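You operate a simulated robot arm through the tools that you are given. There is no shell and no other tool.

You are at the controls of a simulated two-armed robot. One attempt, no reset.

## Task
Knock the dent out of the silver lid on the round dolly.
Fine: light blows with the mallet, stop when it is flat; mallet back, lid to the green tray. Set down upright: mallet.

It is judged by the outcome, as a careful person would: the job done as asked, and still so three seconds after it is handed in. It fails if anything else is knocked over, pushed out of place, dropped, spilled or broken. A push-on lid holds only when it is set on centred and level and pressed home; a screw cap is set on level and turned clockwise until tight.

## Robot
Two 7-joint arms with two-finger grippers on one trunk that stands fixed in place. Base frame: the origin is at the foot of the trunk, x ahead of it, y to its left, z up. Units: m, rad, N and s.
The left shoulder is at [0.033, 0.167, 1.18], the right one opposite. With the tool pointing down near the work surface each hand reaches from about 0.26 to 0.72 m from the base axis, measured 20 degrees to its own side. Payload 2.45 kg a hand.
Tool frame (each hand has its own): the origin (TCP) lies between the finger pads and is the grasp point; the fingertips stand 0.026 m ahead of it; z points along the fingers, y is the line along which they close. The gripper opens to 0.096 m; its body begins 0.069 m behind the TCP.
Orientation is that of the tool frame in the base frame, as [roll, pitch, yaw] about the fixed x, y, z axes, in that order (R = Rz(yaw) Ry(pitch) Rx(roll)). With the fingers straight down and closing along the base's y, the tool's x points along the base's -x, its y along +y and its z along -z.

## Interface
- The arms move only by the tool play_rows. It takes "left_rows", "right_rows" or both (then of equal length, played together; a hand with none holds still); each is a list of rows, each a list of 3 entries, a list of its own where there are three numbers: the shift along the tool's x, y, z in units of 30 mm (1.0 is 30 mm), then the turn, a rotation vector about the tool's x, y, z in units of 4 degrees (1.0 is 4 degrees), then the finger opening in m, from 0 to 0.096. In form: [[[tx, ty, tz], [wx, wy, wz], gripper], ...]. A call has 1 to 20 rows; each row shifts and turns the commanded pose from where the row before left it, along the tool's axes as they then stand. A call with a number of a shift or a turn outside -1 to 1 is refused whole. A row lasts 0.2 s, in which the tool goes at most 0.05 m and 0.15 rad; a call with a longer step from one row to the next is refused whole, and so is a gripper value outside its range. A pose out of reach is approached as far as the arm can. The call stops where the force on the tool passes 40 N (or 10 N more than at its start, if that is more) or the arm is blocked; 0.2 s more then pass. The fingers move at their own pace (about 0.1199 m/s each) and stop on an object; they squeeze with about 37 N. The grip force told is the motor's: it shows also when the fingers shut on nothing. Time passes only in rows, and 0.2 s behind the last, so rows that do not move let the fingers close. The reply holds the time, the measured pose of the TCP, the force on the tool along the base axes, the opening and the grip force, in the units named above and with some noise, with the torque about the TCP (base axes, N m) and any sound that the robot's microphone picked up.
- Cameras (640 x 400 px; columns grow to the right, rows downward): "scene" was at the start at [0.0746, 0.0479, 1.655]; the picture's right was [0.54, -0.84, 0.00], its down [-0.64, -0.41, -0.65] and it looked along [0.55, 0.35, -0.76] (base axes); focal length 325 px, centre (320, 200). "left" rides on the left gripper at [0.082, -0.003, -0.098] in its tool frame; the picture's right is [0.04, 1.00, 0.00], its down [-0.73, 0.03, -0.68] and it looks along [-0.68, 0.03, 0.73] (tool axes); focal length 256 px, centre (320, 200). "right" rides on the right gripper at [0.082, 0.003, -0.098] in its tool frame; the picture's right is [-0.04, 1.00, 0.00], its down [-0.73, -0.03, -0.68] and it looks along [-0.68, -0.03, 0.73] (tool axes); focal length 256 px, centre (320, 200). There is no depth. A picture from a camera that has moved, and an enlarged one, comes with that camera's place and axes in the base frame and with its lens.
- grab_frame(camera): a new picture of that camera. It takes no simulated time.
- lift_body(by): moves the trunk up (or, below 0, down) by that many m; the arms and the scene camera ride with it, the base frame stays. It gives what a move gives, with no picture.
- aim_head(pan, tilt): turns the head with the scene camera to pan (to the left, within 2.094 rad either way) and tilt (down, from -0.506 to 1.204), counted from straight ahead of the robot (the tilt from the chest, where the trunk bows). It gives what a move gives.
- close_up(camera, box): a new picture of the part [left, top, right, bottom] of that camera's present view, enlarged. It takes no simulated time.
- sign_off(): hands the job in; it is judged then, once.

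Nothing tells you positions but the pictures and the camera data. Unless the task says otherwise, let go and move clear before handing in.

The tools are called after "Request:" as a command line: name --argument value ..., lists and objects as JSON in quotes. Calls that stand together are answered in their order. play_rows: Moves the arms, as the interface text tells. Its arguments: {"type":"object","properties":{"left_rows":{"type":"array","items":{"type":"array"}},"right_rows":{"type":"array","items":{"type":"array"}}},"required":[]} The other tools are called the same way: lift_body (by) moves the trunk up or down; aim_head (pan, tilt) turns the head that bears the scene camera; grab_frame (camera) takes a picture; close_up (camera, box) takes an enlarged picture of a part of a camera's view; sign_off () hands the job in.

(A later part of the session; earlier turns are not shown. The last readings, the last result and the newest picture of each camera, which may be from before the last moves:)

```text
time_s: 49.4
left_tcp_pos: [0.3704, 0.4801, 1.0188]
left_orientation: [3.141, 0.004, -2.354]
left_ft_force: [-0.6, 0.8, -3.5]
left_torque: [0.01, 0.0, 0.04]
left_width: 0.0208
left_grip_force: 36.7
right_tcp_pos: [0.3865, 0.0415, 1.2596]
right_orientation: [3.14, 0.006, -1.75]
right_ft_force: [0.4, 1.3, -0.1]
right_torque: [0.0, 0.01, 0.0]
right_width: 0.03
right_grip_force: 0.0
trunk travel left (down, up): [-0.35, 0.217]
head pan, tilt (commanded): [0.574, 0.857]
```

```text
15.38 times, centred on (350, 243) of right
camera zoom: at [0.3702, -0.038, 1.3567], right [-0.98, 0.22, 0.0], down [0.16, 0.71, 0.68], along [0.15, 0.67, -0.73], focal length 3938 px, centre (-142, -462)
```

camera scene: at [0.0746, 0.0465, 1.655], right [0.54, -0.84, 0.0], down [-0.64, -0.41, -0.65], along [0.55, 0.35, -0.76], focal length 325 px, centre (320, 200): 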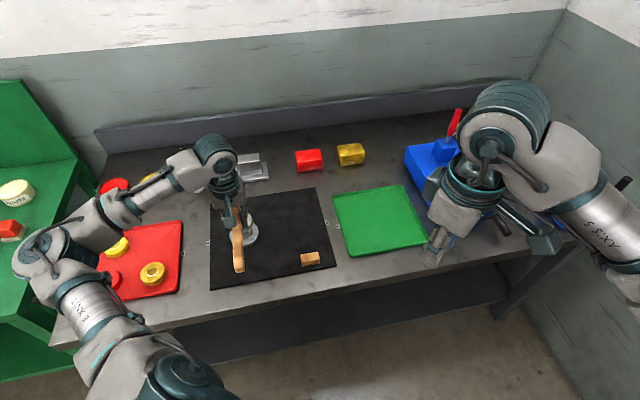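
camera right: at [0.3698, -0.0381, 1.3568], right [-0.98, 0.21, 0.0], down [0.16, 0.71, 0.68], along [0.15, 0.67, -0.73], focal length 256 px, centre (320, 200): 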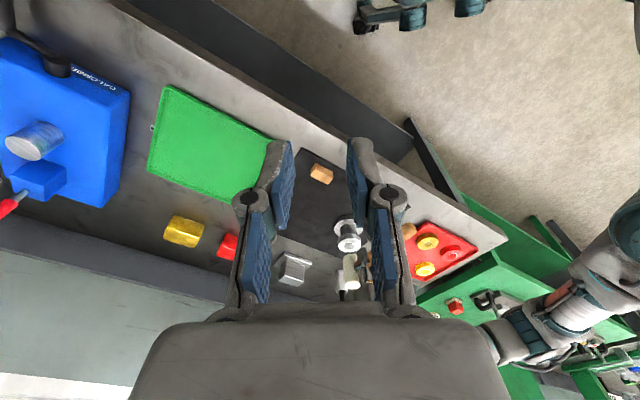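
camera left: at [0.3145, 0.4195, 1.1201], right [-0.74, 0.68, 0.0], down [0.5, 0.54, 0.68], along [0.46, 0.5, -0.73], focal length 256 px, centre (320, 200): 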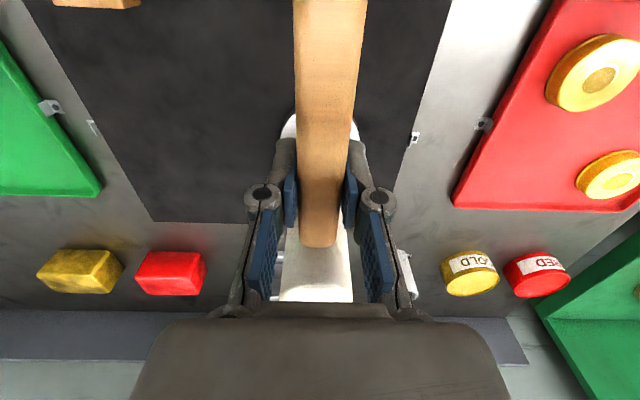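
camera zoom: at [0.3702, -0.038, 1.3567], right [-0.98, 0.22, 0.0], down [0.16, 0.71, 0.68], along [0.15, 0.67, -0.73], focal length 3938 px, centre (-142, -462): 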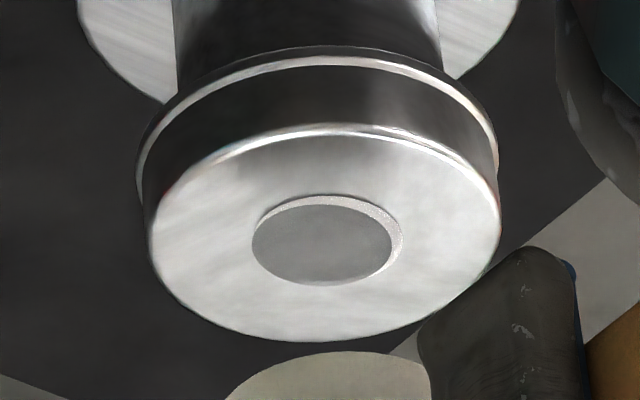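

The tap worked: the dent's disc shrank from about 165 to 140 px across. I'll repeat the same light tap.

Request:
play_rows --left_rows '[[[0, 0, 0.6], [0, 0, 0], 0.01], [[0, 0, 0], [0, 0, 0], 0.01], [[0, 0, 0.7], [0, 0, 0], 0.01], [[0, 0, -0.7], [0, 0, 0], 0.01], [[0, 0, -0.6], [0, 0, 0], 0.01], [[0, 0, 0], [0, 0, 0], 0.01], [[0, 0, 0], [0, 0, 0], 0.01]]'

Request:
close_up --camera "right" --box '[334, 230, 366, 256]'

```text
time_s: 51.0
left_tcp_pos: [0.3699, 0.4786, 1.0196]
left_orientation: [-3.141, 0.003, -2.356]
left_ft_force: [-0.5, 1.2, -3.2]
left_torque: [-0.03, 0.0, 0.01]
left_width: 0.0207
left_grip_force: 36.7
right_tcp_pos: [0.3873, 0.0418, 1.258]
right_orientation: [3.141, 0.007, -1.746]
right_ft_force: [-0.4, -0.9, -0.6]
right_torque: [-0.02, -0.03, 0.02]
right_width: 0.0299
right_grip_force: 0.0
trunk travel left (down, up): [-0.35, 0.217]
head pan, tilt (commanded): [0.574, 0.857]
```

```text
15.38 times, centred on (350, 243) of right
camera zoom: at [0.3701, -0.0379, 1.3567], right [-0.98, 0.22, 0.0], down [0.16, 0.71, 0.68], along [0.15, 0.67, -0.73], focal length 3938 px, centre (-142, -462)
```

zoom: 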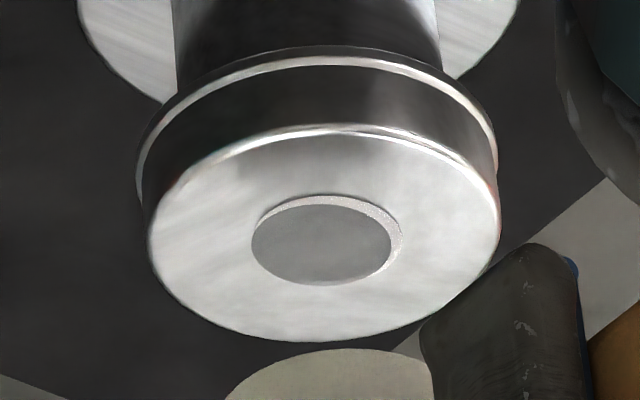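

No change that time; it probably barely reached the lowered dent. I'll tap again 2.5 mm deeper.

Request:
play_rows --left_rows '[[[0, 0, 0.6], [0, 0, 0], 0.01], [[0, 0, 0], [0, 0, 0], 0.01], [[0, 0, 0.78], [0, 0, 0], 0.01], [[0, 0, -0.78], [0, 0, 0], 0.01], [[0, 0, -0.6], [0, 0, 0], 0.01], [[0, 0, 0], [0, 0, 0], 0.01], [[0, 0, 0], [0, 0, 0], 0.01]]'

Request:
close_up --camera "right" --box '[334, 230, 366, 256]'

```text
time_s: 52.6
left_tcp_pos: [0.368, 0.48, 1.0187]
left_orientation: [-3.141, 0.002, -2.354]
left_ft_force: [-0.1, 0.5, -2.9]
left_torque: [0.0, 0.01, -0.03]
left_width: 0.0209
left_grip_force: 37.3
right_tcp_pos: [0.3865, 0.041, 1.259]
right_orientation: [3.14, 0.005, -1.748]
right_ft_force: [0.0, -0.4, -0.2]
right_torque: [0.02, -0.04, -0.02]
right_width: 0.0299
right_grip_force: 0.0
trunk travel left (down, up): [-0.35, 0.217]
head pan, tilt (commanded): [0.574, 0.857]
```

```text
15.38 times, centred on (350, 243) of right
camera zoom: at [0.3701, -0.0379, 1.3567], right [-0.98, 0.22, 0.0], down [0.16, 0.71, 0.68], along [0.15, 0.67, -0.73], focal length 3938 px, centre (-142, -462)
```

zoom: 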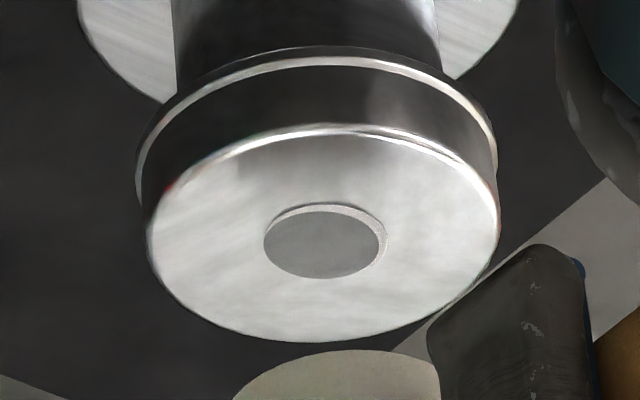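

Good: the dent is down to about 114 px, so each effective tap takes off an even step. Same again, slightly deeper to follow it.

Request:
play_rows --left_rows '[[[0, 0, 0.6], [0, 0, 0], 0.01], [[0, 0, 0], [0, 0, 0], 0.01], [[0, 0, 0.8], [0, 0, 0], 0.01], [[0, 0, -0.8], [0, 0, 0], 0.01], [[0, 0, -0.6], [0, 0, 0], 0.01], [[0, 0, 0], [0, 0, 0], 0.01], [[0, 0, 0], [0, 0, 0], 0.01]]'

Request:
close_up --camera "right" --box '[334, 230, 366, 256]'

```text
time_s: 54.2
left_tcp_pos: [0.3683, 0.4802, 1.0179]
left_orientation: [-3.141, 0.003, -2.355]
left_ft_force: [0.7, 0.3, -3.6]
left_torque: [-0.02, 0.01, -0.02]
left_width: 0.0209
left_grip_force: 37.0
right_tcp_pos: [0.3884, 0.042, 1.259]
right_orientation: [3.142, 0.006, -1.748]
right_ft_force: [-0.3, -0.1, -0.5]
right_torque: [0.02, 0.02, 0.02]
right_width: 0.03
right_grip_force: 0.0
trunk travel left (down, up): [-0.35, 0.217]
head pan, tilt (commanded): [0.574, 0.857]
```

```text
15.38 times, centred on (350, 243) of right
camera zoom: at [0.3701, -0.0379, 1.3567], right [-0.98, 0.22, 0.0], down [0.16, 0.71, 0.68], along [0.15, 0.67, -0.73], focal length 3938 px, centre (-142, -462)
```

zoom: 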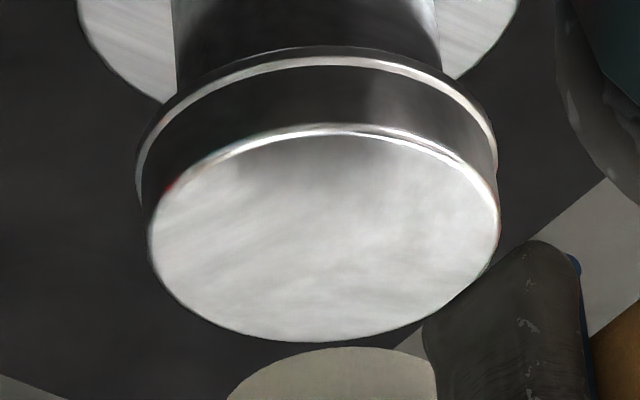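

The dent is gone and the lid top reads as one flat surface, so I stop striking. Before returning the mallet I'll check that it hasn't slipped in the grip.

Request:
grab_frame --camera "left"

Request:
close_up --camera "right" --box '[310, 200, 430, 300]'

Request:
close_up --camera "scene" --box '[200, 180, 340, 280]'

```text
taken
camera left: at [0.3128, 0.4195, 1.1163], right [-0.74, 0.68, 0.0], down [0.5, 0.54, 0.68], along [0.46, 0.5, -0.73], focal length 256 px, centre (320, 200)
```

left: 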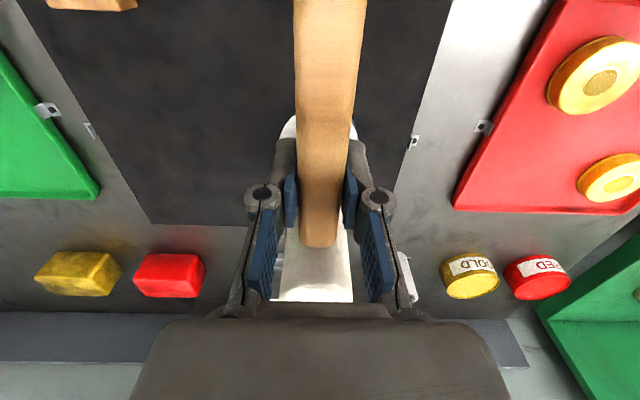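

```text
4.00 times, centred on (370, 250) of right
camera zoom: at [0.3701, -0.0379, 1.3567], right [-0.98, 0.22, 0.0], down [0.16, 0.71, 0.68], along [0.15, 0.67, -0.73], focal length 1024 px, centre (120, 0)
```

zoom: 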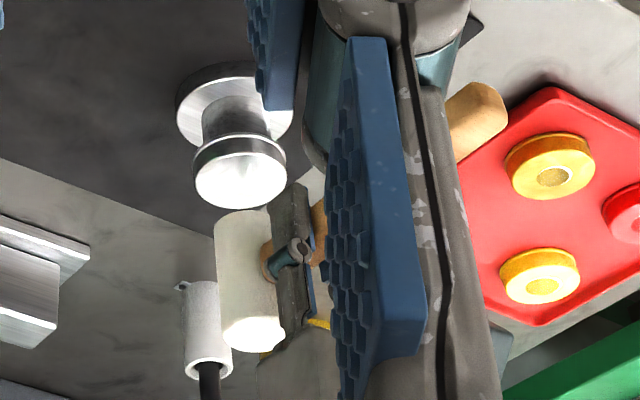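

```text
4.00 times, centred on (270, 230) of scene
camera zoom: at [0.0749, 0.0466, 1.6549], right [0.54, -0.84, 0.0], down [-0.64, -0.41, -0.65], along [0.55, 0.35, -0.76], focal length 1301 px, centre (520, 80)
```

zoom: 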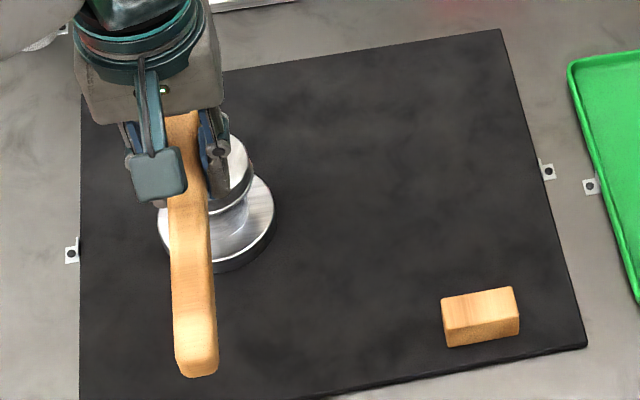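

The mallet hasn't moved in the grip, since the handle looks identical in the wrist view. I'll carry it back along exactly the reverse path and stop about 12 mm above its place.

Request:
play_rows --left_rows '[[[0, 0, -0.5], [0, 0, 0], 0.01], [[-0.26, -0.72, 0], [0, 0, 0], 0.01], [[-0.26, -0.72, 0], [0, 0, 0], 0.01], [[-0.26, -0.72, 0], [0, 0, 0], 0.01], [[-0.26, -0.72, 0], [0, 0, 0], 0.01], [[-0.26, -0.72, 0], [0, 0, 0], 0.01], [[-0.26, -0.72, 0], [0, 0, 0], 0.01], [[-0.26, -0.72, 0], [0, 0, 0], 0.01], [[-0.2, -0.59, 0], [0, 0, 0], 0.01], [[0, 0, 0], [0, 0, 0], 0.01], [[0, 0, 0.8], [0, 0, 0], 0.01], [[0, 0, 0.9], [0, 0, 0], 0.01], [[0, 0, 0.9], [0, 0, 0], 0.01], [[0, 0, 0.8], [0, 0, 0], 0.01], [[0, 0, 0.4], [0, 0, 0], 0.01], [[0, 0, 0], [0, 0, 0], 0.01], [[0, 0, 0], [0, 0, 0], 0.01], [[0, 0, 0], [0, 0, 0], 0.01]]'

Request:
grab_frame --camera "left"

Request:
close_up --camera "scene" --box '[250, 170, 350, 280]'

Request:
close_up --camera "scene" --box '[230, 206, 254, 224]'

```text
time_s: 58.0
left_tcp_pos: [0.5309, 0.4036, 0.919]
left_orientation: [-3.14, 0.003, -2.355]
left_ft_force: [-0.5, 0.1, -3.9]
left_torque: [0.03, -0.01, -0.01]
left_width: 0.0208
left_grip_force: 37.3
right_tcp_pos: [0.3875, 0.0412, 1.2585]
right_orientation: [3.142, 0.005, -1.749]
right_ft_force: [0.2, -0.5, -0.9]
right_torque: [0.02, 0.0, 0.04]
right_width: 0.03
right_grip_force: 0.1
trunk travel left (down, up): [-0.35, 0.217]
head pan, tilt (commanded): [0.574, 0.857]
```

```text
taken
camera left: at [0.4749, 0.343, 1.0178], right [-0.74, 0.68, 0.0], down [0.5, 0.54, 0.68], along [0.46, 0.5, -0.73], focal length 256 px, centre (320, 200)
```

left: 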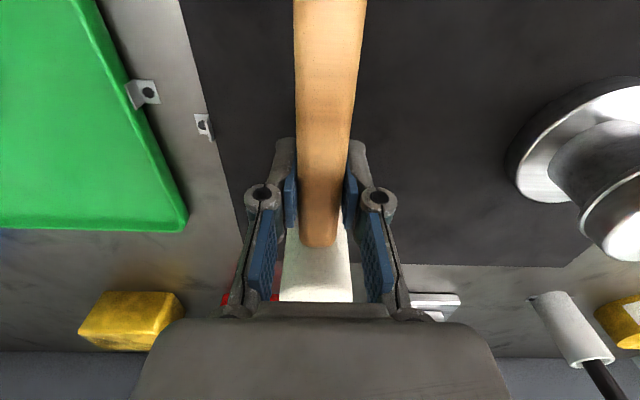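

```text
3.64 times, centred on (300, 225) of scene
camera zoom: at [0.0765, 0.0455, 1.6549], right [0.54, -0.84, 0.0], down [-0.64, -0.41, -0.65], along [0.55, 0.35, -0.76], focal length 1183 px, centre (393, 109)
```

zoom: 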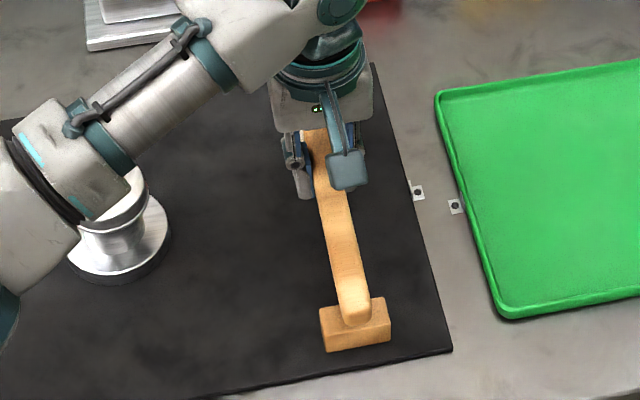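

```text
16.00 times, centred on (242, 215) of scene
camera zoom: at [0.0765, 0.0455, 1.6549], right [0.54, -0.84, 0.0], down [-0.64, -0.41, -0.65], along [0.55, 0.35, -0.76], focal length 5204 px, centre (1568, -40)
```

zoom: 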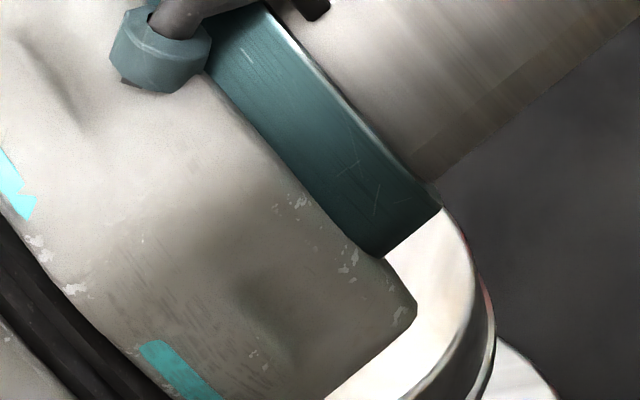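

I'm back over the exact pick-up spot, handle above the rest, about 12 mm up. Lowering gently until it takes weight.

Request:
play_rows --left_rows '[[[0, 0, 0.1], [0, 0, 0], 0.01], [[0, 0, 0.1], [0, 0, 0], 0.01], [[0, 0, 0.1], [0, 0, 0], 0.01], [[0, 0, 0.05], [0, 0, 0], 0.01], [[0, 0, 0], [0, 0, 0], 0.01], [[0, 0, 0], [0, 0, 0], 0.01]]'

Request:
play_rows --left_rows '[[[0, 0, 0.03], [0, 0, 0], 0.01], [[0, 0, 0], [0, 0, 0], 0.01], [[0, 0, 0], [0, 0, 0], 0.01]]'

Request:
close_up --camera "scene" --box '[270, 180, 340, 275]'

```text
time_s: 59.4
left_tcp_pos: [0.5294, 0.4044, 0.91]
left_orientation: [3.141, 0.005, -2.355]
left_ft_force: [0.4, 0.0, -2.4]
left_torque: [-0.01, 0.0, -0.01]
left_width: 0.0209
left_grip_force: 37.6
right_tcp_pos: [0.3877, 0.0408, 1.2582]
right_orientation: [3.139, 0.005, -1.748]
right_ft_force: [0.1, -0.3, 0.1]
right_torque: [0.0, 0.01, 0.01]
right_width: 0.0299
right_grip_force: 0.1
trunk travel left (down, up): [-0.35, 0.217]
head pan, tilt (commanded): [0.574, 0.857]
```

```text
time_s: 60.2
left_tcp_pos: [0.5298, 0.4038, 0.9086]
left_orientation: [-3.141, 0.003, -2.355]
left_ft_force: [0.6, 0.0, 0.2]
left_torque: [-0.36, 0.4, -0.05]
left_width: 0.0206
left_grip_force: 37.1
right_tcp_pos: [0.3868, 0.0408, 1.2591]
right_orientation: [-3.141, 0.005, -1.748]
right_ft_force: [-0.2, -0.2, 0.0]
right_torque: [-0.02, -0.01, 0.01]
right_width: 0.0301
right_grip_force: 0.1
trunk travel left (down, up): [-0.35, 0.217]
head pan, tilt (commanded): [0.574, 0.857]
```

```text
4.21 times, centred on (305, 228) of scene
camera zoom: at [0.0762, 0.0455, 1.655], right [0.54, -0.84, 0.0], down [-0.64, -0.41, -0.65], along [0.55, 0.35, -0.76], focal length 1370 px, centre (383, 84)
```

zoom: 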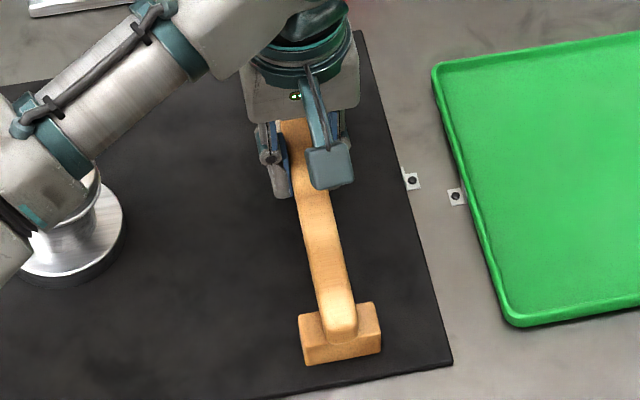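

The handle has met the rest. About 1 mm more should bring the head down onto the mat.

Request:
play_rows --left_rows '[[[0, 0, 0.03], [0, 0, 0], 0.01], [[0, 0, 0], [0, 0, 0], 0.01], [[0, 0, 0], [0, 0, 0], 0.01]]'

```text
time_s: 61.0
left_tcp_pos: [0.5299, 0.4039, 0.9087]
left_orientation: [3.141, 0.005, -2.353]
left_ft_force: [0.2, 1.3, 4.7]
left_torque: [-0.16, 0.16, -0.03]
left_width: 0.0206
left_grip_force: 37.5
right_tcp_pos: [0.3866, 0.0421, 1.2592]
right_orientation: [-3.141, 0.006, -1.747]
right_ft_force: [0.5, -0.2, -0.6]
right_torque: [0.0, 0.0, -0.02]
right_width: 0.0301
right_grip_force: 0.1
trunk travel left (down, up): [-0.35, 0.217]
head pan, tilt (commanded): [0.574, 0.857]
```

Both head and handle end now carry load. Releasing and rising straight up.

Request:
play_rows --left_rows '[[[0, 0, 0], [0, 0, 0], 0.022], [[0, 0, 0], [0, 0, 0], 0.03], [[0, 0, 0], [0, 0, 0], 0.045], [[0, 0, 0], [0, 0, 0], 0.06], [[0, 0, 0], [0, 0, 0], 0.06], [[0, 0, -0.3], [0, 0, 0], 0.06], [[0, 0, -0.7], [0, 0, 0], 0.06], [[0, 0, -0.9], [0, 0, 0], 0.07], [[0, 0, -0.9], [0, 0, 0], 0.08], [[0, 0, -0.9], [0, 0, 0], 0.09], [[0, 0, -0.9], [0, 0, 0], 0.09], [[0, 0, 0], [0, 0, 0], 0.09]]'

Request:
grab_frame --camera "left"

Request:
close_up --camera "scene" --box '[250, 170, 350, 280]'

Request:
close_up --camera "right" --box '[290, 130, 390, 220]'

```text
time_s: 63.6
left_tcp_pos: [0.5306, 0.4048, 1.0454]
left_orientation: [3.141, 0.004, -2.354]
left_ft_force: [0.6, -0.1, 0.3]
left_torque: [-0.01, -0.01, -0.02]
left_width: 0.09
left_grip_force: 0.0
right_tcp_pos: [0.3874, 0.041, 1.2588]
right_orientation: [-3.141, 0.005, -1.747]
right_ft_force: [-0.6, -0.1, 0.4]
right_torque: [0.03, -0.02, 0.01]
right_width: 0.0299
right_grip_force: 0.0
trunk travel left (down, up): [-0.35, 0.217]
head pan, tilt (commanded): [0.574, 0.857]
```

```text
taken
camera left: at [0.4746, 0.3434, 1.1435], right [-0.74, 0.68, 0.0], down [0.5, 0.54, 0.68], along [0.46, 0.5, -0.73], focal length 256 px, centre (320, 200)
```

left: 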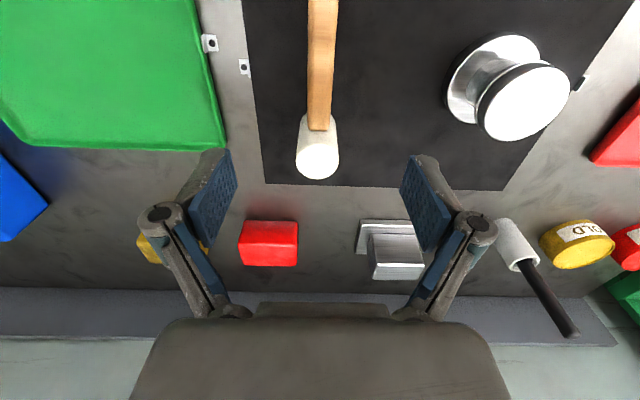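

```text
3.64 times, centred on (300, 225) of scene
camera zoom: at [0.0762, 0.0449, 1.6549], right [0.54, -0.84, 0.0], down [-0.64, -0.41, -0.65], along [0.55, 0.35, -0.76], focal length 1183 px, centre (393, 109)
```

zoom: 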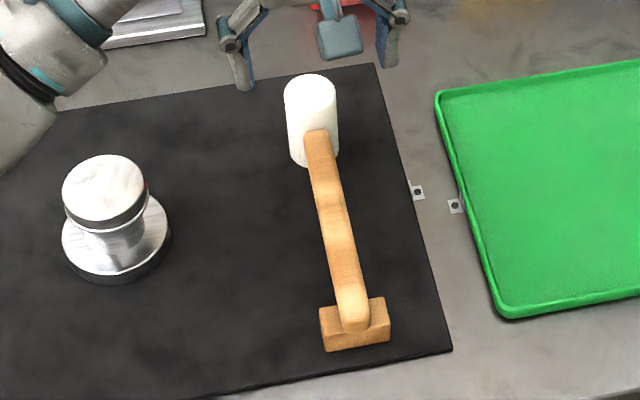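

```text
4.44 times, centred on (340, 175) of right
camera zoom: at [0.3703, -0.0382, 1.3566], right [-0.98, 0.22, 0.0], down [0.16, 0.71, 0.68], along [0.15, 0.67, -0.73], focal length 1138 px, centre (231, 311)
```

zoom: 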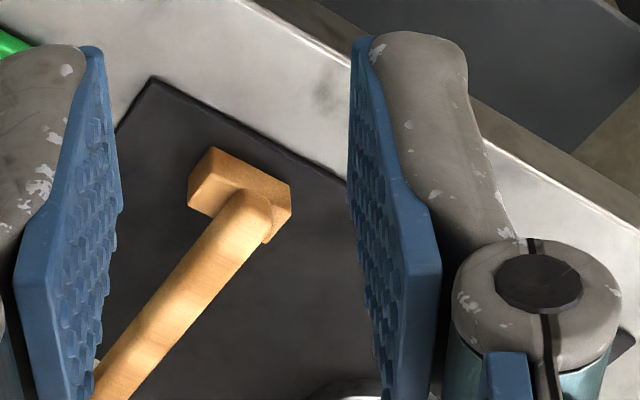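

The mallet stands upright on its head with the handle on its rest, exactly as found, and the lid top is flat. Next I'll move back over the dolly to fetch the lid.

Request:
play_rows --left_rows '[[[0, 0.5, -0.2], [0, 0, 0], 0.09], [[0.02, 0.8, 0], [0, 0, 0], 0.09], [[0.02, 0.8, 0], [0, 0, 0], 0.09], [[0.02, 0.8, 0], [0, 0, 0], 0.09], [[0.02, 0.8, 0], [0, 0, 0], 0.09], [[0.02, 0.8, 0], [0, 0, 0], 0.09], [[0, 0.8, 0], [0, 0, 0], 0.09], [[0, 0.26, 0.4], [0, 0, 0], 0.09], [[0, 0, 0.4], [0, 0, 0], 0.09], [[0, 0, 0], [0, 0, 0], 0.09], [[0, 0, 0], [0, 0, 0], 0.09], [[0, 0, 0], [0, 0, 0], 0.09]]'

Request:
grab_frame --camera "left"

Request:
close_up --camera "right" --box '[310, 200, 390, 300]'

Request:
close_up --camera "scene" --box '[210, 180, 280, 250]'

```text
time_s: 66.2
left_tcp_pos: [0.4099, 0.5187, 1.0293]
left_orientation: [-3.141, 0.004, -2.354]
left_ft_force: [-0.5, 0.2, -0.3]
left_torque: [0.02, 0.03, -0.05]
left_width: 0.0899
left_grip_force: 0.1
right_tcp_pos: [0.3865, 0.0408, 1.2585]
right_orientation: [3.14, 0.005, -1.75]
right_ft_force: [0.0, -0.3, 0.7]
right_torque: [0.01, -0.02, -0.01]
right_width: 0.03
right_grip_force: 0.0
trunk travel left (down, up): [-0.35, 0.217]
head pan, tilt (commanded): [0.574, 0.857]
```

```text
taken
camera left: at [0.3537, 0.4582, 1.1265], right [-0.74, 0.68, 0.0], down [0.5, 0.54, 0.68], along [0.46, 0.5, -0.73], focal length 256 px, centre (320, 200)
```

left: 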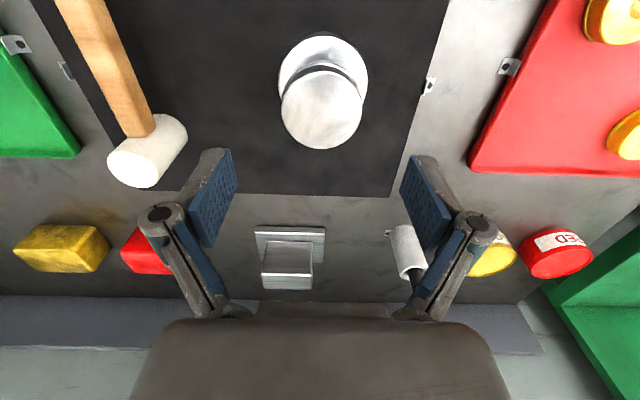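

```text
4.00 times, centred on (350, 250) of right
camera zoom: at [0.37, -0.0382, 1.3568], right [-0.98, 0.22, 0.0], down [0.16, 0.71, 0.68], along [0.15, 0.67, -0.73], focal length 1024 px, centre (200, 0)
```

zoom: 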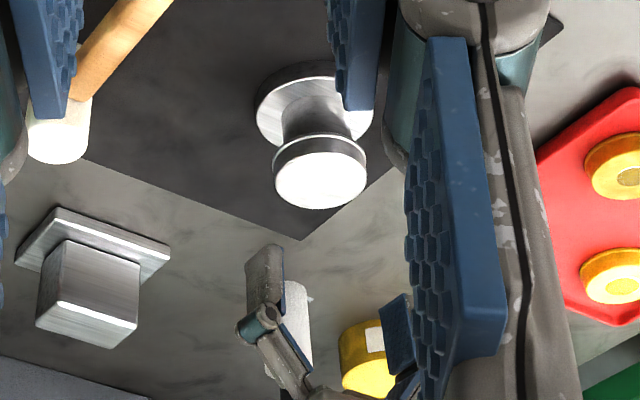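

```text
5.71 times, centred on (245, 215) of scene
camera zoom: at [0.0749, 0.0462, 1.655], right [0.54, -0.84, 0.0], down [-0.64, -0.41, -0.65], along [0.55, 0.35, -0.76], focal length 1859 px, centre (749, 114)
```

zoom: 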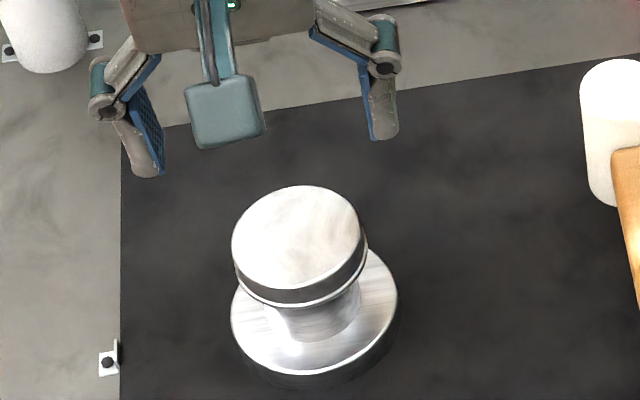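

Three views now show a clean, flat lid top. I'll refine its position in the hand's frame.

Request:
close_up --camera "left" --box '[262, 30, 382, 160]'

Request:
close_up --camera "scene" --box '[230, 206, 254, 224]'

```text
3.08 times, centred on (322, 95) of left
camera zoom: at [0.3537, 0.4582, 1.1265], right [-0.74, 0.68, 0.0], down [0.5, 0.54, 0.68], along [0.46, 0.5, -0.73], focal length 788 px, centre (314, 523)
```

zoom: 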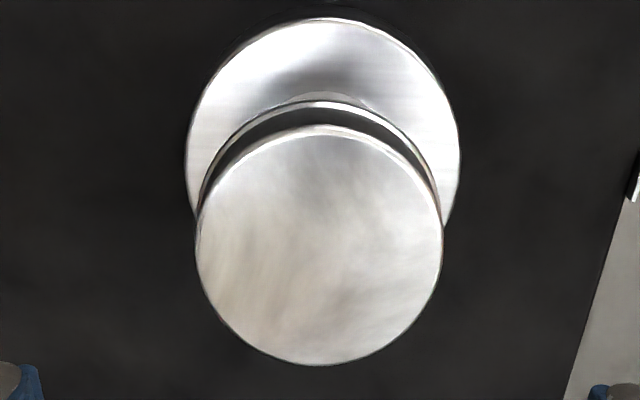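

```text
16.00 times, centred on (242, 215) of scene
camera zoom: at [0.0749, 0.0462, 1.655], right [0.54, -0.84, 0.0], down [-0.64, -0.41, -0.65], along [0.55, 0.35, -0.76], focal length 5204 px, centre (1568, -40)
```

zoom: 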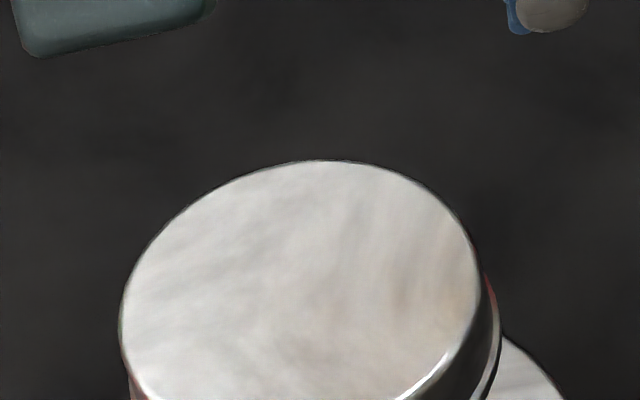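

The lid sits within about 2–3 mm of the hand's centre. I'll correct that and lower to the same grasp height I used to place it.

Request:
play_rows --left_rows '[[[-0.08, 0.07, 0.4], [0, 0, 0], 0.09], [[0, 0, 0.8], [0, 0, 0], 0.09], [[0, 0, 0.8], [0, 0, 0], 0.09], [[0, 0, 0.4], [0, 0, 0], 0.085], [[0, 0, 0.3], [0, 0, 0], 0.08], [[0, 0, 0], [0, 0, 0], 0.08], [[0, 0, 0], [0, 0, 0], 0.08]]'

Request:
grab_frame --camera "left"

Request:
close_up --camera "right" --box '[310, 200, 390, 300]'

```text
time_s: 67.8
left_tcp_pos: [0.4094, 0.521, 0.9468]
left_orientation: [3.141, 0.003, -2.356]
left_ft_force: [0.8, 0.2, 0.3]
left_torque: [0.04, 0.02, 0.01]
left_width: 0.0801
left_grip_force: 0.1
right_tcp_pos: [0.3882, 0.0403, 1.258]
right_orientation: [-3.14, 0.006, -1.747]
right_ft_force: [0.6, 0.9, -0.5]
right_torque: [-0.02, 0.01, -0.01]
right_width: 0.0297
right_grip_force: 0.1
trunk travel left (down, up): [-0.35, 0.217]
head pan, tilt (commanded): [0.574, 0.857]
```

```text
taken
camera left: at [0.3542, 0.461, 1.044], right [-0.74, 0.68, 0.0], down [0.5, 0.54, 0.68], along [0.46, 0.5, -0.73], focal length 256 px, centre (320, 200)
```

left: 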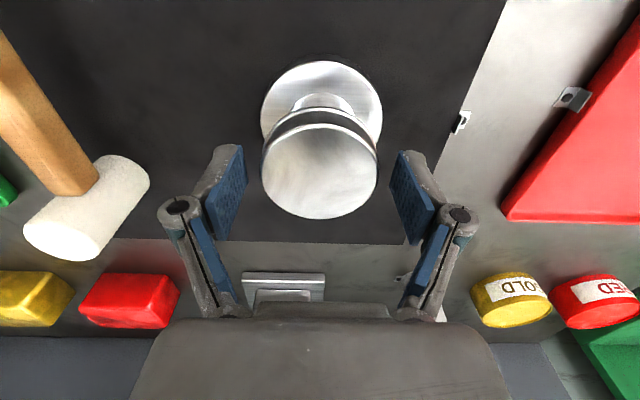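

```text
4.00 times, centred on (350, 250) of right
camera zoom: at [0.37, -0.0382, 1.3568], right [-0.98, 0.22, 0.0], down [0.16, 0.71, 0.68], along [0.15, 0.67, -0.73], focal length 1024 px, centre (200, 0)
```

zoom: 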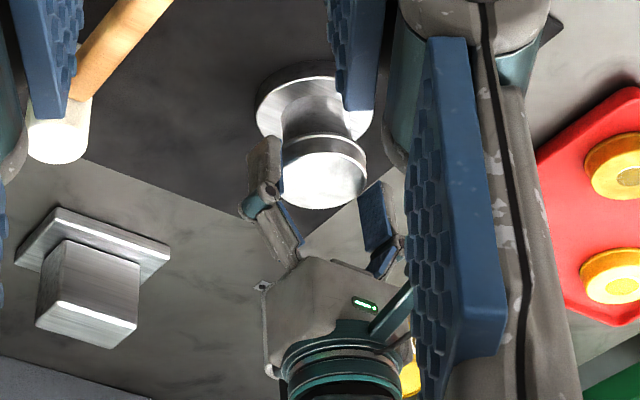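

The lid is centred between the fingers with no contact. Closing.

Request:
play_rows --left_rows '[[[0, 0, 0], [0, 0, 0], 0.068], [[0, 0, 0], [0, 0, 0], 0.062], [[0, 0, 0], [0, 0, 0], 0.05], [[0, 0, 0], [0, 0, 0], 0.05], [[0, 0, 0], [0, 0, 0], 0.05]]'

Request:
grab_frame --camera "left"

```text
time_s: 69.0
left_tcp_pos: [0.4099, 0.5216, 0.9476]
left_orientation: [-3.141, 0.003, -2.354]
left_ft_force: [0.7, 0.5, 1.3]
left_torque: [0.01, -0.03, -0.01]
left_width: 0.0607
left_grip_force: 37.1
right_tcp_pos: [0.3867, 0.0402, 1.2585]
right_orientation: [-3.141, 0.005, -1.749]
right_ft_force: [-0.4, -0.2, 0.3]
right_torque: [-0.01, -0.01, 0.06]
right_width: 0.0299
right_grip_force: 0.0
trunk travel left (down, up): [-0.35, 0.217]
head pan, tilt (commanded): [0.574, 0.857]
```

```text
taken
camera left: at [0.3542, 0.4609, 1.0442], right [-0.74, 0.68, 0.0], down [0.5, 0.54, 0.68], along [0.46, 0.5, -0.73], focal length 256 px, centre (320, 200)
```

left: 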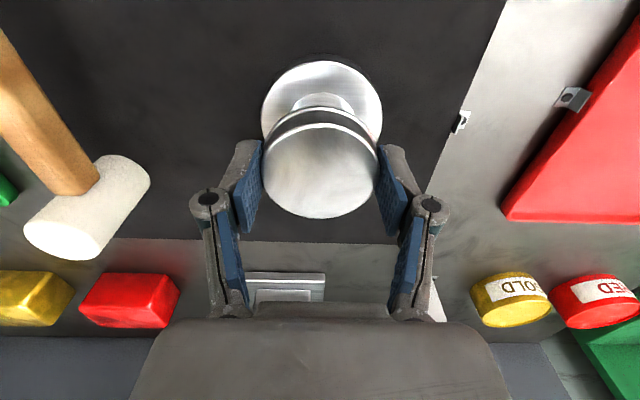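

The lid is gripped firmly again (60.7 mm, 37 N). Lifting straight off the dolly.

Request:
play_rows --left_rows '[[[0, 0, -0.2], [0, 0, 0], 0.05], [[0, 0, -0.5], [0, 0, 0], 0.05], [[0, 0, -0.8], [0, 0, 0], 0.05], [[0, 0, -0.9], [0, 0, 0], 0.05], [[0, 0, -0.9], [0, 0, 0], 0.05], [[0, 0, -0.6], [0, 0, 0], 0.05], [[0, 0, 0], [0, 0, 0], 0.05], [[0, 0, 0], [0, 0, 0], 0.05]]'

Request:
grab_frame --camera "left"

Request:
grab_frame --camera "scene"

```text
time_s: 70.8
left_tcp_pos: [0.4112, 0.5218, 1.064]
left_orientation: [3.141, 0.004, -2.354]
left_ft_force: [-0.4, 0.4, -0.5]
left_torque: [-0.01, 0.0, -0.01]
left_width: 0.0609
left_grip_force: 36.9
right_tcp_pos: [0.3877, 0.0416, 1.2588]
right_orientation: [-3.14, 0.006, -1.75]
right_ft_force: [-0.2, 0.2, 0.5]
right_torque: [-0.03, -0.01, 0.02]
right_width: 0.0299
right_grip_force: 0.0
trunk travel left (down, up): [-0.35, 0.217]
head pan, tilt (commanded): [0.574, 0.857]
```

```text
taken
camera left: at [0.3547, 0.4618, 1.162], right [-0.74, 0.68, 0.0], down [0.5, 0.54, 0.68], along [0.46, 0.5, -0.73], focal length 256 px, centre (320, 200)
```

left: 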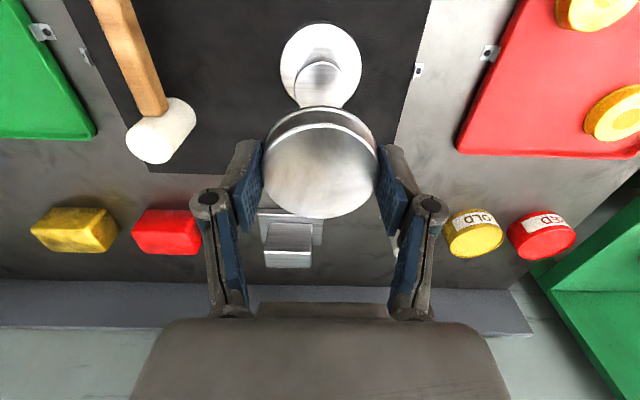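

```text
taken
camera scene: at [0.0752, 0.0461, 1.655], right [0.54, -0.84, 0.0], down [-0.64, -0.41, -0.65], along [0.55, 0.35, -0.76], focal length 325 px, centre (320, 200)
```

scene: 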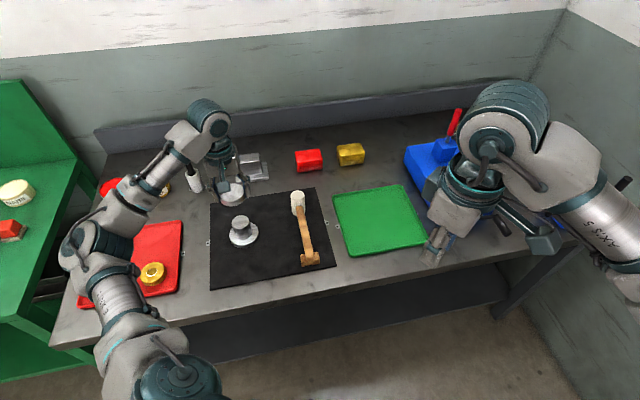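

The lid is free and the dolly stayed put. I'll carry it high over the mallet to the green tray, aiming at about (0.63, 0.232).

Request:
play_rows --left_rows '[[[0.06, -0.4, 0], [0, 0, 0], 0.05], [[0.11, -0.8, 0], [0, 0, 0], 0.05], [[0.11, -0.8, 0], [0, 0, 0], 0.05], [[0.11, -0.8, 0], [0, 0, 0], 0.05], [[0.11, -0.8, 0], [0, 0, 0], 0.05], [[0.11, -0.8, 0], [0, 0, 0], 0.05], [[0.11, -0.8, 0], [0, 0, 0], 0.05], [[0.11, -0.8, 0], [0, 0, 0], 0.05], [[0.11, -0.8, 0], [0, 0, 0], 0.05], [[0.11, -0.8, 0], [0, 0, 0], 0.05], [[0.11, -0.8, 0], [0, 0, 0], 0.05], [[0.11, -0.8, 0], [0, 0, 0], 0.05], [[0.11, -0.8, 0], [0, 0, 0], 0.05], [[0.11, -0.8, 0], [0, 0, 0], 0.05], [[0.11, -0.8, 0], [0, 0, 0], 0.05], [[0.06, -0.4, 0], [0, 0, 0], 0.05], [[0, 0, 0], [0, 0, 0], 0.05], [[0, 0, 0], [0, 0, 0], 0.05], [[0, 0, 0], [0, 0, 0], 0.05]]'

Request:
grab_frame --camera "left"

Request:
grab_frame --camera "scene"

Request:
grab_frame --camera "right"

```text
time_s: 74.8
left_tcp_pos: [0.631, 0.2332, 1.0628]
left_orientation: [3.14, 0.002, -2.355]
left_ft_force: [0.2, -0.3, -0.3]
left_torque: [0.0, 0.0, 0.0]
left_width: 0.061
left_grip_force: 36.4
right_tcp_pos: [0.3884, 0.0419, 1.2592]
right_orientation: [3.141, 0.005, -1.749]
right_ft_force: [-0.2, -1.1, 0.1]
right_torque: [0.02, -0.01, -0.04]
right_width: 0.03
right_grip_force: 0.0
trunk travel left (down, up): [-0.35, 0.217]
head pan, tilt (commanded): [0.574, 0.857]
```

```text
taken
camera left: at [0.5749, 0.1725, 1.1606], right [-0.74, 0.68, 0.0], down [0.5, 0.54, 0.68], along [0.46, 0.5, -0.73], focal length 256 px, centre (320, 200)
```

left: 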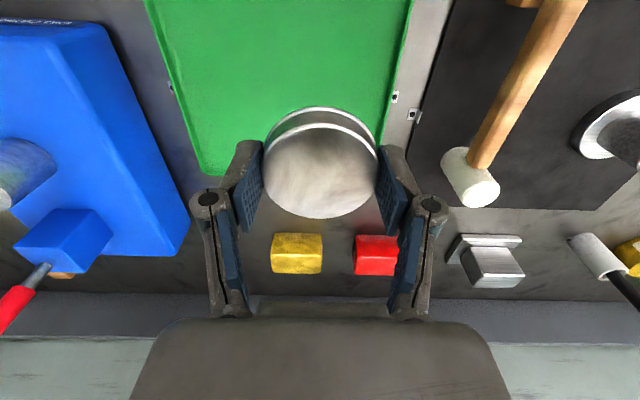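

```text
taken
camera scene: at [0.077, 0.0431, 1.655], right [0.54, -0.84, 0.0], down [-0.64, -0.41, -0.65], along [0.55, 0.35, -0.76], focal length 325 px, centre (320, 200)
```

scene: 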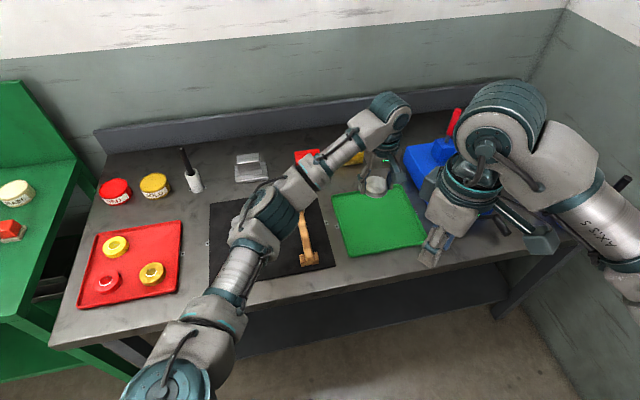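

```text
taken
camera right: at [0.37, -0.0382, 1.3568], right [-0.98, 0.22, 0.0], down [0.16, 0.71, 0.68], along [0.15, 0.67, -0.73], focal length 256 px, centre (320, 200)
```

right: 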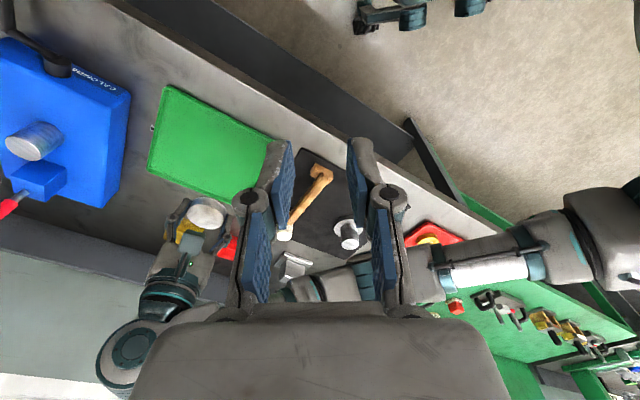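

The lid is over the green tray, with 80 mm or more to every edge. Lowering to about 13 mm above the floor.

Request:
play_rows --left_rows '[[[0, 0, 0.5], [0, 0, 0], 0.05], [[0, 0, 0.9], [0, 0, 0], 0.05], [[0, 0, 0.9], [0, 0, 0], 0.05], [[0, 0, 0.9], [0, 0, 0], 0.05], [[0, 0, 0.9], [0, 0, 0], 0.05], [[0, 0, 0.7], [0, 0, 0], 0.05], [[0, 0, 0.4], [0, 0, 0], 0.05], [[0, 0, 0], [0, 0, 0], 0.05], [[0, 0, 0], [0, 0, 0], 0.05]]'

Request:
grab_frame --camera "left"

Request:
close_up --camera "scene" --box '[320, 120, 440, 260]'

```text
time_s: 76.8
left_tcp_pos: [0.6297, 0.2329, 0.9068]
left_orientation: [-3.141, 0.004, -2.353]
left_ft_force: [-0.5, -0.3, -0.4]
left_torque: [0.02, 0.01, 0.0]
left_width: 0.0609
left_grip_force: 37.0
right_tcp_pos: [0.3862, 0.0414, 1.2602]
right_orientation: [-3.141, 0.005, -1.749]
right_ft_force: [0.0, 0.0, -0.2]
right_torque: [0.01, -0.01, -0.02]
right_width: 0.03
right_grip_force: 0.1
trunk travel left (down, up): [-0.35, 0.217]
head pan, tilt (commanded): [0.574, 0.857]
```

```text
taken
camera left: at [0.5739, 0.1728, 1.0043], right [-0.74, 0.68, 0.0], down [0.5, 0.54, 0.68], along [0.46, 0.5, -0.73], focal length 256 px, centre (320, 200)
```

left: 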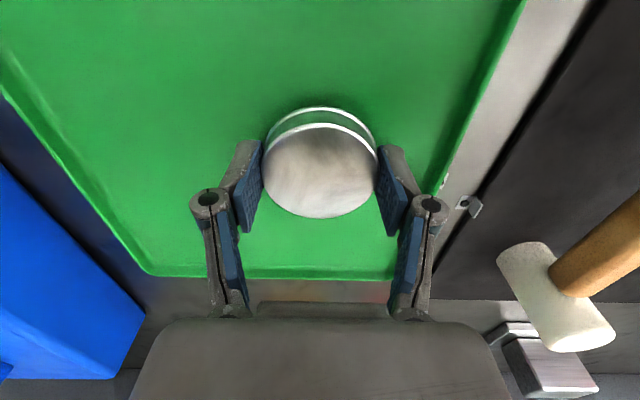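

```text
2.86 times, centred on (380, 190) of scene
camera zoom: at [0.0769, 0.0429, 1.655], right [0.54, -0.84, 0.0], down [-0.64, -0.41, -0.65], along [0.55, 0.35, -0.76], focal length 929 px, centre (149, 229)
```

zoom: 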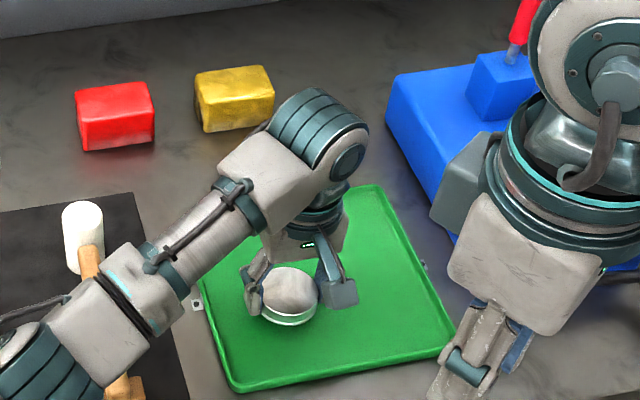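

The lid hovers just above the tray floor, well inside the rims. Lowering the last bit with fine steps.

Request:
play_rows --left_rows '[[[0, 0, 0.15], [0, 0, 0], 0.05], [[0, 0, 0.15], [0, 0, 0], 0.05], [[0, 0, 0.1], [0, 0, 0], 0.05], [[0, 0, 0], [0, 0, 0], 0.05], [[0, 0, 0], [0, 0, 0], 0.05]]'

Request:
play_rows --left_rows '[[[0, 0, 0.06], [0, 0, 0], 0.05], [[0, 0, 0], [0, 0, 0], 0.05]]'

```text
time_s: 78.0
left_tcp_pos: [0.6304, 0.233, 0.8943]
left_orientation: [3.139, 0.001, -2.355]
left_ft_force: [-0.3, 0.1, -0.4]
left_torque: [-0.01, -0.01, -0.01]
left_width: 0.061
left_grip_force: 36.5
right_tcp_pos: [0.387, 0.0413, 1.2582]
right_orientation: [-3.141, 0.005, -1.749]
right_ft_force: [-0.3, 0.3, -0.6]
right_torque: [-0.02, 0.02, -0.01]
right_width: 0.0303
right_grip_force: 0.1
trunk travel left (down, up): [-0.35, 0.217]
head pan, tilt (commanded): [0.574, 0.857]
```

```text
time_s: 78.6
left_tcp_pos: [0.6298, 0.2331, 0.8933]
left_orientation: [-3.141, 0.005, -2.354]
left_ft_force: [-0.5, 0.0, -0.5]
left_torque: [0.03, 0.02, 0.04]
left_width: 0.0608
left_grip_force: 36.9
right_tcp_pos: [0.3867, 0.041, 1.2589]
right_orientation: [-3.142, 0.004, -1.75]
right_ft_force: [0.1, 0.6, -1.6]
right_torque: [0.02, -0.01, 0.0]
right_width: 0.0301
right_grip_force: 0.1
trunk travel left (down, up): [-0.35, 0.217]
head pan, tilt (commanded): [0.574, 0.857]
```

Still free. Continuing in about 1.5 mm steps until it touches.

Request:
play_rows --left_rows '[[[0, 0, 0.05], [0, 0, 0], 0.05], [[0, 0, 0], [0, 0, 0], 0.05]]'

Request:
play_rows --left_rows '[[[0, 0, 0.04], [0, 0, 0], 0.05], [[0, 0, 0], [0, 0, 0], 0.05]]'

```text
time_s: 79.2
left_tcp_pos: [0.6297, 0.2338, 0.8905]
left_orientation: [3.139, 0.005, -2.354]
left_ft_force: [-0.1, 0.3, -0.1]
left_torque: [0.02, 0.03, 0.0]
left_width: 0.0609
left_grip_force: 36.7
right_tcp_pos: [0.3875, 0.0402, 1.2589]
right_orientation: [3.14, 0.004, -1.751]
right_ft_force: [0.0, -0.5, -0.1]
right_torque: [0.0, -0.01, 0.01]
right_width: 0.03
right_grip_force: 0.1
trunk travel left (down, up): [-0.35, 0.217]
head pan, tilt (commanded): [0.574, 0.857]
```

```text
time_s: 79.8
left_tcp_pos: [0.6296, 0.2338, 0.8901]
left_orientation: [-3.141, 0.004, -2.355]
left_ft_force: [0.5, -0.6, -1.0]
left_torque: [0.0, -0.02, -0.03]
left_width: 0.0608
left_grip_force: 36.9
right_tcp_pos: [0.3868, 0.0413, 1.2581]
right_orientation: [-3.14, 0.005, -1.749]
right_ft_force: [0.7, -0.1, -0.1]
right_torque: [0.02, 0.01, -0.01]
right_width: 0.03
right_grip_force: 0.1
trunk travel left (down, up): [-0.35, 0.217]
head pan, tilt (commanded): [0.574, 0.857]
```

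Request:
play_rows --left_rows '[[[0, 0, 0.035], [0, 0, 0], 0.05], [[0, 0, 0], [0, 0, 0], 0.05]]'

Request:
play_rows --left_rows '[[[0, 0, 0.03], [0, 0, 0], 0.05], [[0, 0, 0], [0, 0, 0], 0.05]]'

Request:
close_up --camera "left" --box '[240, 90, 400, 230]'

```text
time_s: 80.4
left_tcp_pos: [0.6294, 0.2334, 0.8901]
left_orientation: [3.14, 0.004, -2.355]
left_ft_force: [-1.0, -0.6, 0.1]
left_torque: [-0.03, -0.04, 0.03]
left_width: 0.0609
left_grip_force: 37.1
right_tcp_pos: [0.3881, 0.0415, 1.2588]
right_orientation: [-3.142, 0.004, -1.749]
right_ft_force: [0.0, 0.2, 0.5]
right_torque: [0.0, 0.0, 0.0]
right_width: 0.0302
right_grip_force: 0.0
trunk travel left (down, up): [-0.35, 0.217]
head pan, tilt (commanded): [0.574, 0.857]
```

```text
time_s: 81.0
left_tcp_pos: [0.6304, 0.2336, 0.8883]
left_orientation: [-3.141, 0.005, -2.355]
left_ft_force: [0.5, 0.5, -0.4]
left_torque: [0.01, 0.0, -0.05]
left_width: 0.0605
left_grip_force: 36.8
right_tcp_pos: [0.387, 0.0419, 1.2575]
right_orientation: [-3.14, 0.006, -1.749]
right_ft_force: [-0.3, -0.5, 0.1]
right_torque: [0.0, 0.01, 0.0]
right_width: 0.03
right_grip_force: 0.1
trunk travel left (down, up): [-0.35, 0.217]
head pan, tilt (commanded): [0.574, 0.857]
```

```text
2.86 times, centred on (320, 160) of left
camera zoom: at [0.574, 0.1733, 0.9865], right [-0.74, 0.68, 0.0], down [0.5, 0.54, 0.68], along [0.46, 0.5, -0.73], focal length 731 px, centre (320, 314)
```

zoom: 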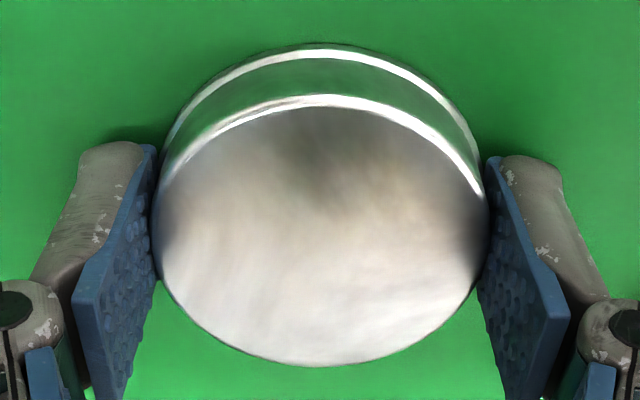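

Visually the lid is almost touching the tray. A couple more 1 mm steps.

Request:
play_rows --left_rows '[[[0, 0, 0.035], [0, 0, 0], 0.05], [[0, 0, 0], [0, 0, 0], 0.05]]'

Request:
play_rows --left_rows '[[[0, 0, 0.035], [0, 0, 0], 0.05], [[0, 0, 0], [0, 0, 0], 0.05]]'

```text
time_s: 81.6
left_tcp_pos: [0.6298, 0.2331, 0.8896]
left_orientation: [-3.14, 0.006, -2.356]
left_ft_force: [1.7, 1.1, 7.0]
left_torque: [0.08, 0.17, -0.04]
left_width: 0.0607
left_grip_force: 37.0
right_tcp_pos: [0.3877, 0.0413, 1.2586]
right_orientation: [-3.139, 0.005, -1.75]
right_ft_force: [-0.2, 0.1, 0.1]
right_torque: [-0.02, 0.0, 0.0]
right_width: 0.0301
right_grip_force: 0.1
trunk travel left (down, up): [-0.35, 0.217]
head pan, tilt (commanded): [0.574, 0.857]
```

```text
time_s: 82.2
left_tcp_pos: [0.6306, 0.2326, 0.888]
left_orientation: [-3.139, 0.006, -2.353]
left_ft_force: [3.7, 3.0, 17.5]
left_torque: [0.14, 0.34, -0.03]
left_width: 0.0609
left_grip_force: 36.8
right_tcp_pos: [0.3857, 0.0408, 1.2603]
right_orientation: [-3.14, 0.006, -1.75]
right_ft_force: [-0.3, 0.4, -0.7]
right_torque: [0.01, 0.01, 0.03]
right_width: 0.0299
right_grip_force: 0.1
trunk travel left (down, up): [-0.35, 0.217]
head pan, tilt (commanded): [0.574, 0.857]
```

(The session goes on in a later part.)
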